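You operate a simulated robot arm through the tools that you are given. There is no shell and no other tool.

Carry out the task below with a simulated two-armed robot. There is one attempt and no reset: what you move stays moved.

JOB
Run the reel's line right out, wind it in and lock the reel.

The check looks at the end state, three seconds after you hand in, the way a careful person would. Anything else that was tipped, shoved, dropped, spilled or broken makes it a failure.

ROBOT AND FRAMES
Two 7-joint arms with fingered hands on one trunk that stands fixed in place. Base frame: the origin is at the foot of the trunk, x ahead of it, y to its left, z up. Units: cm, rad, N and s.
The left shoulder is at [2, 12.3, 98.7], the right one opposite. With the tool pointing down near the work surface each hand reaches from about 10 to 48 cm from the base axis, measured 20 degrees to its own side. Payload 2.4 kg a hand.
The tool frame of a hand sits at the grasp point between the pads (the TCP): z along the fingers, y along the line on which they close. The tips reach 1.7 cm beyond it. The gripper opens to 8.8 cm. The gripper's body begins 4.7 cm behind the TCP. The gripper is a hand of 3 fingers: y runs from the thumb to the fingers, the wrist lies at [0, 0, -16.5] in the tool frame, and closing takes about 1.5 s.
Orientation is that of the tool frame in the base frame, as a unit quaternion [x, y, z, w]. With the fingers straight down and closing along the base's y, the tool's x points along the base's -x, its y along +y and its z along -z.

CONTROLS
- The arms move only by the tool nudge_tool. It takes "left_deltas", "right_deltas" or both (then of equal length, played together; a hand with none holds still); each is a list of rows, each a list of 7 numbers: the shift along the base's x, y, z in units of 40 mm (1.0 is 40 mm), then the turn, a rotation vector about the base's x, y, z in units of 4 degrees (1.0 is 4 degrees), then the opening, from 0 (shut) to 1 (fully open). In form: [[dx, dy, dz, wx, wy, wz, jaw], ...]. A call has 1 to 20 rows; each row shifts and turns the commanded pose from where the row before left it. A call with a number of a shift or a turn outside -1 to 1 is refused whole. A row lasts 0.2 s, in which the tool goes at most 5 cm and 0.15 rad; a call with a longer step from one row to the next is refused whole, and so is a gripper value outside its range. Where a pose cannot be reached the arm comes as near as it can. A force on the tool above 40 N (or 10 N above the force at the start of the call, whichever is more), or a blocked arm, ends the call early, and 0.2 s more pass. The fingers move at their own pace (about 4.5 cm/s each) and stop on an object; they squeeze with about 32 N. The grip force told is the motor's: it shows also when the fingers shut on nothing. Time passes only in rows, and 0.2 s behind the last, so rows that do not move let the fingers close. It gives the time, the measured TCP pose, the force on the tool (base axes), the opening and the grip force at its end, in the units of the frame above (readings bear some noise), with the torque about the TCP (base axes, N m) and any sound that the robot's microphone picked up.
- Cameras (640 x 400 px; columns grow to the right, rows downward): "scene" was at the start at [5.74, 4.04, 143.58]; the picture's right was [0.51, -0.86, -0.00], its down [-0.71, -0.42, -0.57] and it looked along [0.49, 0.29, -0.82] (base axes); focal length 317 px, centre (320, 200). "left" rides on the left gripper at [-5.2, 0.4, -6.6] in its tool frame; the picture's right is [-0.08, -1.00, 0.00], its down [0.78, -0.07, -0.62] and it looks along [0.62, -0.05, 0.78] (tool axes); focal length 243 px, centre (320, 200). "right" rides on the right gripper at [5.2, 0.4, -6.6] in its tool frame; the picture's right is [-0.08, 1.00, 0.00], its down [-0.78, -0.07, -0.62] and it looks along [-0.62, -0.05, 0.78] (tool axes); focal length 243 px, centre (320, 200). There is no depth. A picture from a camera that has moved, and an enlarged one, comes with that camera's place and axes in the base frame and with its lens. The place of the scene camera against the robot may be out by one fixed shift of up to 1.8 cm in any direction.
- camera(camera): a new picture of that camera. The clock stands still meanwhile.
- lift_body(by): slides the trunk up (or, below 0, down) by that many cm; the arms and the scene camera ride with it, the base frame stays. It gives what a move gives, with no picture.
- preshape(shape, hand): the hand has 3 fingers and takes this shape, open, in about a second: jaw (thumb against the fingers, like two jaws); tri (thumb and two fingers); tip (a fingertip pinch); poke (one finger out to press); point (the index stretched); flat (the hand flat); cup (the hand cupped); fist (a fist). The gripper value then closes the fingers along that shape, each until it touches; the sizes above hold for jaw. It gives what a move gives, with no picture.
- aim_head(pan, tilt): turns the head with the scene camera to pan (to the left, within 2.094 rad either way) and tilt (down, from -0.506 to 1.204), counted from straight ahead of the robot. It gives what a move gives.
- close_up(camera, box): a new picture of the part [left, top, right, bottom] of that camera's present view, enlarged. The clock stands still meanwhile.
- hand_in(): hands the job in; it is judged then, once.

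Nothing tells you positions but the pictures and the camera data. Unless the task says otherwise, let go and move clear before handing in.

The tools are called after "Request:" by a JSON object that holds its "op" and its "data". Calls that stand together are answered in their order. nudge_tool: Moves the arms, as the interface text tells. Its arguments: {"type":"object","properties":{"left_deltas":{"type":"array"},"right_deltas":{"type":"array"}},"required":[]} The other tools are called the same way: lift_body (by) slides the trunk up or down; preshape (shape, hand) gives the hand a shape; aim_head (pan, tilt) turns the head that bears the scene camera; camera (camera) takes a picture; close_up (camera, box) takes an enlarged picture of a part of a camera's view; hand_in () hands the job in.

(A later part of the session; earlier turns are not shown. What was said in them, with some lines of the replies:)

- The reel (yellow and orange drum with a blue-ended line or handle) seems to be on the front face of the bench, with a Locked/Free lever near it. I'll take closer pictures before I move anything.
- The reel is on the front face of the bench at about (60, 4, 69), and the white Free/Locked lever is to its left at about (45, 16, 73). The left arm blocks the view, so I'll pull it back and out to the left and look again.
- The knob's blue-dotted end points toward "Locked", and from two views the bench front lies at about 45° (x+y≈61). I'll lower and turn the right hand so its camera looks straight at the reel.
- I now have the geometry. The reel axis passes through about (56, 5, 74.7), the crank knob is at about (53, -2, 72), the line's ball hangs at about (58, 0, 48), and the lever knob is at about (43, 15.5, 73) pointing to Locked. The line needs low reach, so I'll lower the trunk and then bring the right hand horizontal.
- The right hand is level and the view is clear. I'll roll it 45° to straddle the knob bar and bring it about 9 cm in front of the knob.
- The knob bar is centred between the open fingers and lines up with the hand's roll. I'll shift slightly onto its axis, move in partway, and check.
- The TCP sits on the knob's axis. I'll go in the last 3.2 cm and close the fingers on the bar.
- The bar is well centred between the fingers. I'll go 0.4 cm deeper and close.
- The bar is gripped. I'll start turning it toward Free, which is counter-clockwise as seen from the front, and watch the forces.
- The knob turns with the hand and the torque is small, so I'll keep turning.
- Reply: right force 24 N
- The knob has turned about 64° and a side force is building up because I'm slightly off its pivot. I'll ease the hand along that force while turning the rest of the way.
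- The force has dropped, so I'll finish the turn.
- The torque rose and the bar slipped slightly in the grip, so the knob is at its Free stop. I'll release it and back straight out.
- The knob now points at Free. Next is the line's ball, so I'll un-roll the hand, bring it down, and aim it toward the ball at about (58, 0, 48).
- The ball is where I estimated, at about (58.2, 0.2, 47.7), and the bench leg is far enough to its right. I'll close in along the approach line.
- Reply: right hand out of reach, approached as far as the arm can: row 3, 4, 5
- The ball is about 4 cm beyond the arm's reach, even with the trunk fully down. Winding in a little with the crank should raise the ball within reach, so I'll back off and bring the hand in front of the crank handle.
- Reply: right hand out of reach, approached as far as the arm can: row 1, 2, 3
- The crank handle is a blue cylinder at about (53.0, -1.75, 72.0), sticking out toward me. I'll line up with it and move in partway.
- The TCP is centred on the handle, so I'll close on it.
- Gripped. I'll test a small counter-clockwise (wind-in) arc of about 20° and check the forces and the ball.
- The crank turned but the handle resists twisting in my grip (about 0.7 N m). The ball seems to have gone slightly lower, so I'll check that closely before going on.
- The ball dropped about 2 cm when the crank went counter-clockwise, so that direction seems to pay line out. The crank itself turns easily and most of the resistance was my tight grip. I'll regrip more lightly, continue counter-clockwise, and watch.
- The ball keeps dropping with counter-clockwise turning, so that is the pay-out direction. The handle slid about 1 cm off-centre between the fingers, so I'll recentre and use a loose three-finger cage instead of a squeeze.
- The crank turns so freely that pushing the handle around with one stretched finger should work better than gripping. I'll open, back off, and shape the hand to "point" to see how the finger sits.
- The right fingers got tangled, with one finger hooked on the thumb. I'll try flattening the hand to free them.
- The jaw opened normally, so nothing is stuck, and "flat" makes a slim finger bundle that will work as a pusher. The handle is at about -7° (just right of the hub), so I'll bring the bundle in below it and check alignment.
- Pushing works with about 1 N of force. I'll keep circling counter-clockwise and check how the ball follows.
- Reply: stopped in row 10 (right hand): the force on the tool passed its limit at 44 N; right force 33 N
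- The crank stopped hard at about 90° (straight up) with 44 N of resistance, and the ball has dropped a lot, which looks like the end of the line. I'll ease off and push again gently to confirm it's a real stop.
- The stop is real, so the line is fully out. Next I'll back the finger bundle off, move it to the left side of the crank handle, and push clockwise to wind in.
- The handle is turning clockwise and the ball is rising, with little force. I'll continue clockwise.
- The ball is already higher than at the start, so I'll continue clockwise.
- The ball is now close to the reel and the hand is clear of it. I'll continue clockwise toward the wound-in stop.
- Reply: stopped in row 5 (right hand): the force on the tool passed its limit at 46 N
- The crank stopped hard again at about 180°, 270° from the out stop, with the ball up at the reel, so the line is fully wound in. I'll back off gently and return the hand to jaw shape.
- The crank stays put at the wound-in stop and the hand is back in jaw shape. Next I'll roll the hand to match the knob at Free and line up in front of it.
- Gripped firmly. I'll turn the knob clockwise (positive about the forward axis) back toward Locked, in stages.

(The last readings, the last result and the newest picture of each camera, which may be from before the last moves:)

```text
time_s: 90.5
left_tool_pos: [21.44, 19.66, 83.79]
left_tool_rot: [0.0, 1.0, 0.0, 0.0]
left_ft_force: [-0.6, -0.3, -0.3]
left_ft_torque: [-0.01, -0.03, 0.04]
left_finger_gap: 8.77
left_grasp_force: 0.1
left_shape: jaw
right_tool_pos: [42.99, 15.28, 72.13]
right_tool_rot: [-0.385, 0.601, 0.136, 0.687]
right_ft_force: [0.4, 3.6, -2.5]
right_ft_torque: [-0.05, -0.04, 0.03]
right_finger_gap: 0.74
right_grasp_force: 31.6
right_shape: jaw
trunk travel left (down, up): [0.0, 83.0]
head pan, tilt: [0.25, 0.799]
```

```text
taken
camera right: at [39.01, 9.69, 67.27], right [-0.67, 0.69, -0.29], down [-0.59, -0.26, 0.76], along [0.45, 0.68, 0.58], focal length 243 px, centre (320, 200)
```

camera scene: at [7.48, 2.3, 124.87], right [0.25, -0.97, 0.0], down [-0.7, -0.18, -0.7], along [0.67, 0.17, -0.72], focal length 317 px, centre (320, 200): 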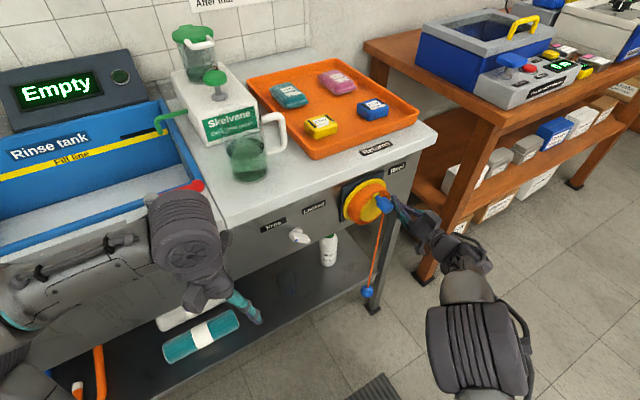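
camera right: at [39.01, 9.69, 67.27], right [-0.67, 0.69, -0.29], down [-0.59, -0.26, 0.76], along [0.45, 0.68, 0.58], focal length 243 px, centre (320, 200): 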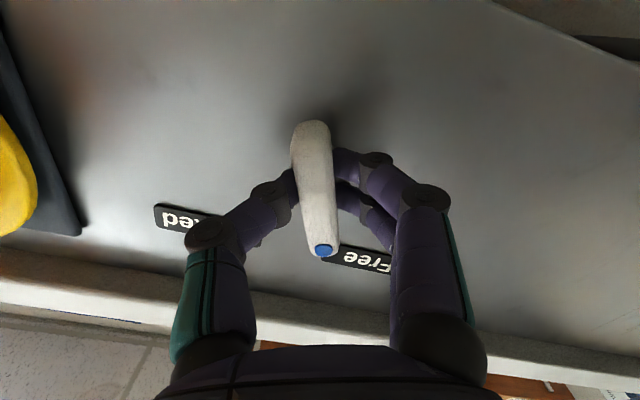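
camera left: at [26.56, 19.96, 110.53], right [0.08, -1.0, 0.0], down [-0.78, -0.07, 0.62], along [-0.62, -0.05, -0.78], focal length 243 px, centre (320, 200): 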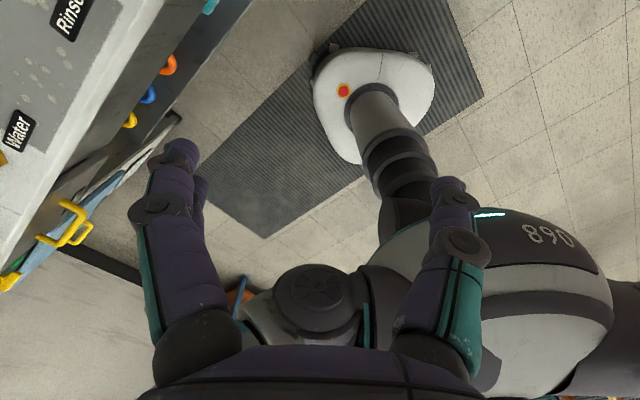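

Request:
{"op": "nudge_tool", "data": {"right_deltas": [[0, 0, 0, 0.6, 0.6, 0, 0], [0, 0, 0, 0.6, 0.6, 0, 0], [0, 0, 0, 0.6, 0.6, 0, 0], [0, 0, 0, 0.6, 0.6, 0, 0], [0, 0, 0, 0.6, 0.6, 0, 0], [0, 0, 0, 0.6, 0.6, 0, 0], [0, 0, 0, 0.6, 0.6, 0, 0], [0, 0, 0, 0.6, 0.6, 0, 0], [0, 0, 0, 0.6, 0.6, 0, 0], [0, 0, 0, 0.6, 0.6, 0, 0]]}}

Request:
{"op": "camera", "data": {"camera": "right"}}

```text
time_s: 92.7
left_tool_pos: [21.23, 19.61, 83.88]
left_tool_rot: [-0.001, 1.0, 0.0, 0.001]
left_ft_force: [0.3, 0.5, 0.5]
left_ft_torque: [0.0, 0.0, 0.01]
left_finger_gap: 8.78
left_grasp_force: 0.1
left_shape: jaw
right_tool_pos: [42.83, 15.4, 72.12]
right_tool_rot: [-0.199, 0.688, 0.334, 0.613]
right_ft_force: [-6.4, 7.3, 0.1]
right_ft_torque: [0.01, -0.02, 0.19]
right_finger_gap: 0.69
right_grasp_force: 31.7
right_shape: jaw
trunk travel left (down, up): [0.0, 83.0]
head pan, tilt: [0.25, 0.799]
```

```text
taken
camera right: at [36.91, 11.82, 67.33], right [-0.67, 0.68, 0.3], down [-0.27, -0.59, 0.76], along [0.7, 0.43, 0.57], focal length 243 px, centre (320, 200)
```

right: 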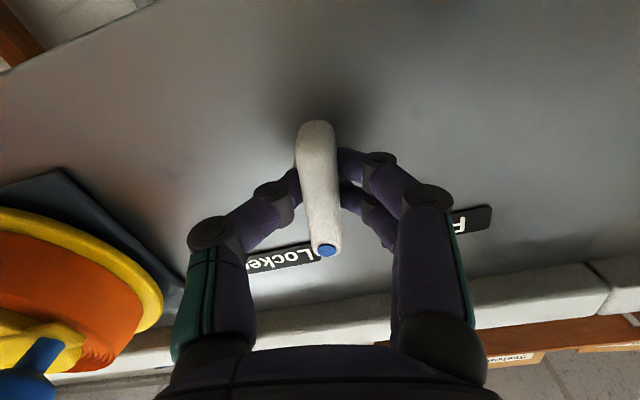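

Request:
{"op": "nudge_tool", "data": {"right_deltas": [[-0.03, 0.03, 0, 0.6, 0.6, 0, 0], [-0.02, 0.02, 0, 0.6, 0.6, 0, 0], [0, 0, 0, 0.6, 0.6, 0, 0], [0, 0, 0, 0.6, 0.6, 0, 0], [0, 0, 0, 0.6, 0.6, 0, 0], [0, 0, 0, 0.6, 0.6, 0, 0], [0, 0, 0, 0.6, 0.6, 0, 0]]}}

Request:
{"op": "camera", "data": {"camera": "right"}}

```text
time_s: 94.3
left_tool_pos: [21.47, 19.58, 83.8]
left_tool_rot: [0.0, 1.0, -0.001, 0.0]
left_ft_force: [-0.3, 0.3, 0.9]
left_ft_torque: [0.02, 0.0, 0.03]
left_finger_gap: 8.79
left_grasp_force: 0.1
left_shape: jaw
right_tool_pos: [42.75, 15.39, 72.25]
right_tool_rot: [-0.056, 0.714, 0.455, 0.529]
right_ft_force: [2.1, 1.4, 2.9]
right_ft_torque: [0.08, -0.01, 0.01]
right_finger_gap: 0.71
right_grasp_force: 32.0
right_shape: jaw
trunk travel left (down, up): [0.0, 83.0]
head pan, tilt: [0.25, 0.799]
```

```text
taken
camera right: at [35.5, 13.21, 68.42], right [-0.52, 0.54, 0.66], down [-0.06, -0.79, 0.61], along [0.85, 0.28, 0.45], focal length 243 px, centre (320, 200)
```

right: 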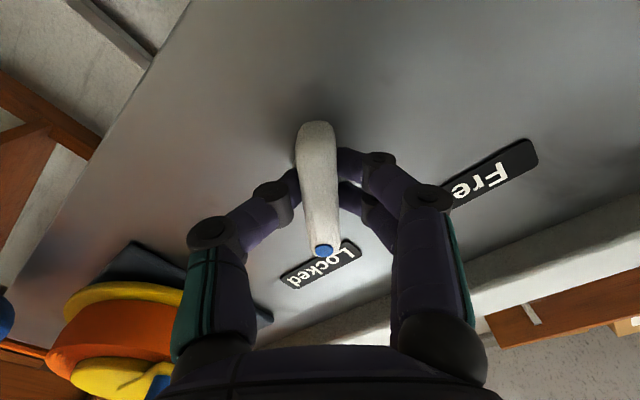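

Request:
{"op": "nudge_tool", "data": {"right_deltas": [[0, 0, 0, 0.6, 0.6, 0, 0], [0, 0, 0, 0.6, 0.6, 0, 0], [0, 0, 0, 0.5, 0.5, 0, 0], [0, 0, 0, 0, 0, 0, 0]]}}

Request:
{"op": "nudge_tool", "data": {"right_deltas": [[0, 0, 0, 0.5, 0.5, 0, 0], [0, 0, 0, 0.5, 0.5, 0, 0], [0, 0, 0, 0, 0, 0, 0]]}}

Request:
{"op": "camera", "data": {"camera": "right"}}

```text
time_s: 95.3
left_tool_pos: [21.37, 19.67, 83.89]
left_tool_rot: [-0.001, 1.0, 0.0, 0.0]
left_ft_force: [1.0, 0.6, -0.2]
left_ft_torque: [0.0, 0.02, -0.01]
left_finger_gap: 8.79
left_grasp_force: 0.1
left_shape: jaw
right_tool_pos: [42.73, 15.46, 72.23]
right_tool_rot: [0.002, 0.716, 0.5, 0.488]
right_ft_force: [1.3, 1.7, 5.1]
right_ft_torque: [0.04, -0.12, 0.05]
right_finger_gap: 0.71
right_grasp_force: 32.1
right_shape: jaw
trunk travel left (down, up): [0.0, 83.0]
head pan, tilt: [0.25, 0.799]
```

```text
time_s: 96.1
left_tool_pos: [21.39, 19.6, 83.79]
left_tool_rot: [0.0, 1.0, 0.0, 0.0]
left_ft_force: [-0.1, 0.1, 0.3]
left_ft_torque: [-0.02, 0.01, -0.02]
left_finger_gap: 8.79
left_grasp_force: 0.1
left_shape: jaw
right_tool_pos: [42.7, 15.5, 72.22]
right_tool_rot: [0.036, 0.715, 0.523, 0.463]
right_ft_force: [-0.2, 1.7, 4.6]
right_ft_torque: [-0.07, -0.2, 0.06]
right_finger_gap: 0.7
right_grasp_force: 32.2
right_shape: jaw
trunk travel left (down, up): [0.0, 83.0]
head pan, tilt: [0.25, 0.799]
```

```text
taken
camera right: at [34.87, 13.85, 69.45], right [-0.38, 0.4, 0.83], down [0.04, -0.89, 0.45], along [0.92, 0.2, 0.33], focal length 243 px, centre (320, 200)
```

right: 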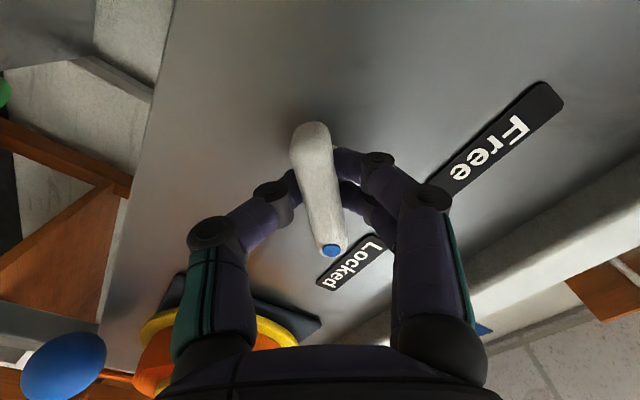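

The torque rose and the bar began to slip in the grip, so the knob is at its Locked stop. I'll release and back straight out.

Request:
{"op": "nudge_tool", "data": {"right_deltas": [[0, 0, 0, -0.5, -0.5, 0, 0], [0, 0, 0, 0, 0, 0, 0.4], [0, 0, 0, 0, 0, 0, 1], [0, 0, 0, 0, 0, 0, 1], [0, 0, 0, 0, 0, 0, 1], [0, 0, 0, 0, 0, 0, 1], [0, 0, 0, 0, 0, 0, 1], [-0.2, -0.2, 0, 0, 0, 0, 1], [-0.3, -0.3, 0, 0, 0, 0, 1], [-0.4, -0.4, 0, 0, 0, 0, 1], [-0.4, -0.4, 0, 0, 0, 0, 1]]}}

Request:
{"op": "camera", "data": {"camera": "right"}}

Request:
{"op": "close_up", "data": {"camera": "scene", "box": [240, 150, 460, 310]}}

```text
time_s: 98.5
left_tool_pos: [21.4, 19.6, 83.89]
left_tool_rot: [-0.002, 1.0, 0.0, 0.0]
left_ft_force: [-0.8, 0.3, 0.6]
left_ft_torque: [0.0, -0.01, -0.01]
left_finger_gap: 8.78
left_grasp_force: 0.0
left_shape: jaw
right_tool_pos: [37.49, 10.16, 72.19]
right_tool_rot: [0.019, 0.716, 0.511, 0.475]
right_ft_force: [0.0, 0.3, 0.0]
right_ft_torque: [0.02, -0.01, 0.01]
right_finger_gap: 8.8
right_grasp_force: 0.1
right_shape: jaw
trunk travel left (down, up): [0.0, 83.0]
head pan, tilt: [0.25, 0.799]
```

```text
taken
camera right: at [29.69, 8.61, 69.19], right [-0.41, 0.43, 0.8], down [0.02, -0.88, 0.48], along [0.91, 0.22, 0.35], focal length 243 px, centre (320, 200)
```

right: 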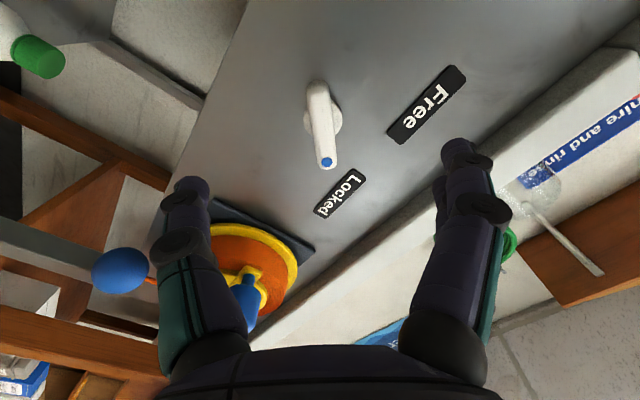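

```text
2.50 times, centred on (350, 230) of scene
camera zoom: at [7.4, 2.39, 124.87], right [0.25, -0.97, 0.0], down [-0.69, -0.18, -0.7], along [0.68, 0.17, -0.72], focal length 793 px, centre (245, 125)
```

zoom: 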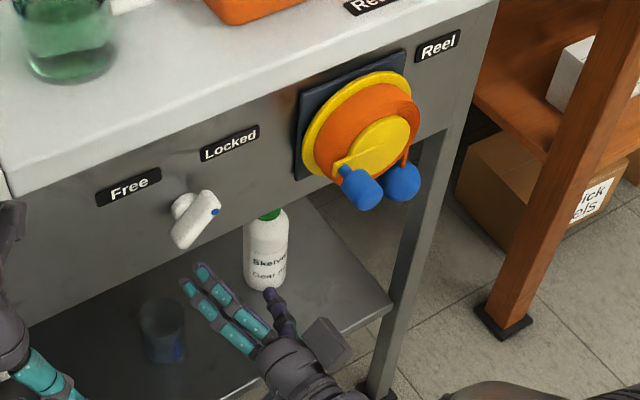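

The knob is back at Locked, the line is wound in with the ball up at the reel, and the crank hasn't moved. I'll pull the right hand well clear and take a last look.

Request:
{"op": "nudge_tool", "data": {"right_deltas": [[-0.4, -0.4, 0, 0, 0, 0, 1], [-0.3, -0.7, 0, 0, 0, 0, 1], [-0.2, -0.8, 0, 0, 0, 0, 1], [-0.2, -0.8, 0, 0, 0, 0, 1], [-0.2, -0.8, 0, 0, 0, 0, 1], [-0.2, -0.6, 0, 0, 0, 0, 1], [0, -0.5, 0, 0, 0, 0, 1], [0, 0, 0, 0, 0, 0, 1]]}}

Request:
{"op": "camera", "data": {"camera": "scene"}}

Request:
{"op": "close_up", "data": {"camera": "scene", "box": [260, 150, 430, 280]}}

Request:
{"op": "camera", "data": {"camera": "right"}}

```text
time_s: 100.3
left_tool_pos: [21.4, 19.74, 83.77]
left_tool_rot: [0.0, 1.0, 0.0, 0.0]
left_ft_force: [0.4, -0.5, 0.2]
left_ft_torque: [0.0, 0.0, 0.04]
left_finger_gap: 8.8
left_grasp_force: 0.1
left_shape: jaw
right_tool_pos: [31.82, -8.11, 72.04]
right_tool_rot: [0.019, 0.715, 0.511, 0.476]
right_ft_force: [-0.3, 0.2, 0.1]
right_ft_torque: [-0.01, 0.02, 0.03]
right_finger_gap: 8.78
right_grasp_force: 0.1
right_shape: jaw
trunk travel left (down, up): [0.0, 83.0]
head pan, tilt: [0.25, 0.799]
```

```text
taken
camera scene: at [7.4, 2.38, 124.87], right [0.25, -0.97, 0.0], down [-0.69, -0.18, -0.7], along [0.68, 0.17, -0.72], focal length 317 px, centre (320, 200)
```

scene: 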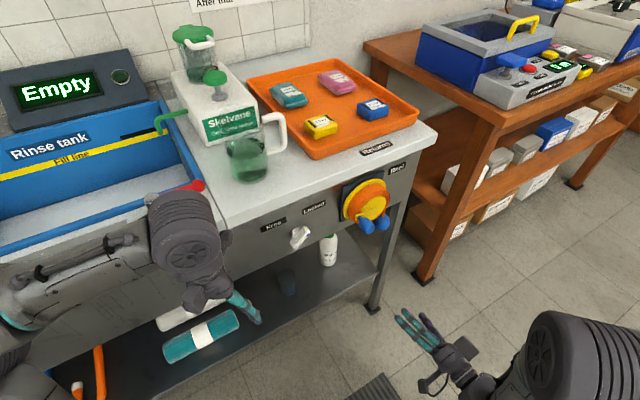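

```text
3.08 times, centred on (345, 215) of scene
camera zoom: at [7.4, 2.38, 124.87], right [0.25, -0.97, 0.0], down [-0.69, -0.18, -0.7], along [0.68, 0.17, -0.72], focal length 976 px, centre (243, 154)
```

zoom: 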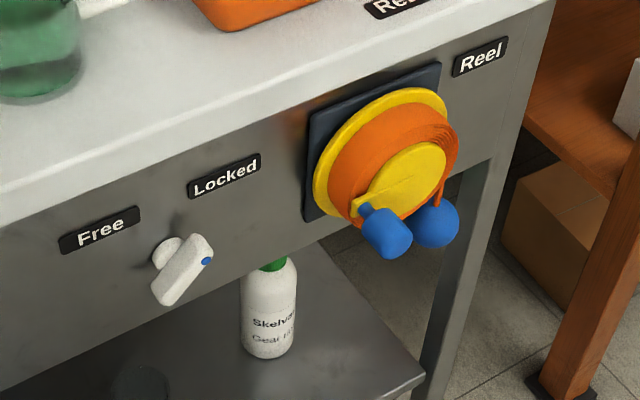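

```text
taken
camera right: at [24.03, -9.91, 69.11], right [-0.41, 0.43, 0.8], down [0.02, -0.88, 0.48], along [0.91, 0.22, 0.35], focal length 243 px, centre (320, 200)
```

right: 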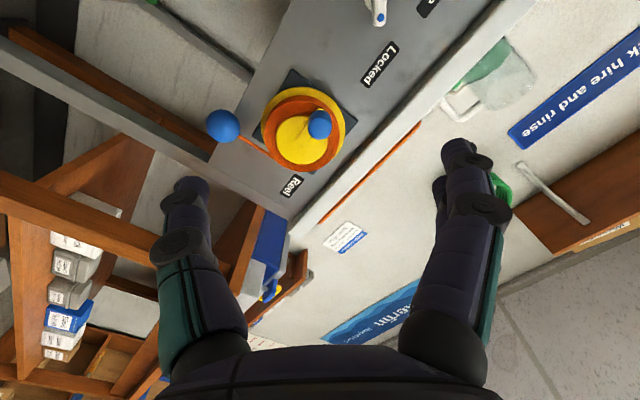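

The final pictures show the knob at Locked, the line wound in with the ball at the reel, the crank still at its stop, and nothing else disturbed. Both hands are clear, so I'm handing in.

Request:
{"op": "hand_in", "data": {}}

```text
The job is handed in.
```

I ran the reel's line out to its stop, wound it back in to its stop and turned the knob back to Locked. The job is handed in, and no verdict has come back yet.

- **Running out:** the ball on the line was about 4 cm beyond the arm's reach. I set the knob to Free and turned the crank counter-clockwise instead. The ball dropped about 17 cm, to about 30 cm above the floor, before the crank hit a hard stop at about 44 N.
- **Winding in:** I pushed the crank clockwise until it hit a hard stop at about 46 N, roughly 270° from the first. The ball then hung just below the reel.
- **Locking:** I turned the knob until it met its stop at Locked and began to slip in the grip. I did not test the lock by pushing the crank.

In the last pictures the crank was still at its wound-in stop and nothing else had been moved. Both hands are open and clear of the bench.

I took the crank's outward stop as the line being right out, because I never pulled the line by the ball. If the check needs the ball pulled out by hand, this may not count.
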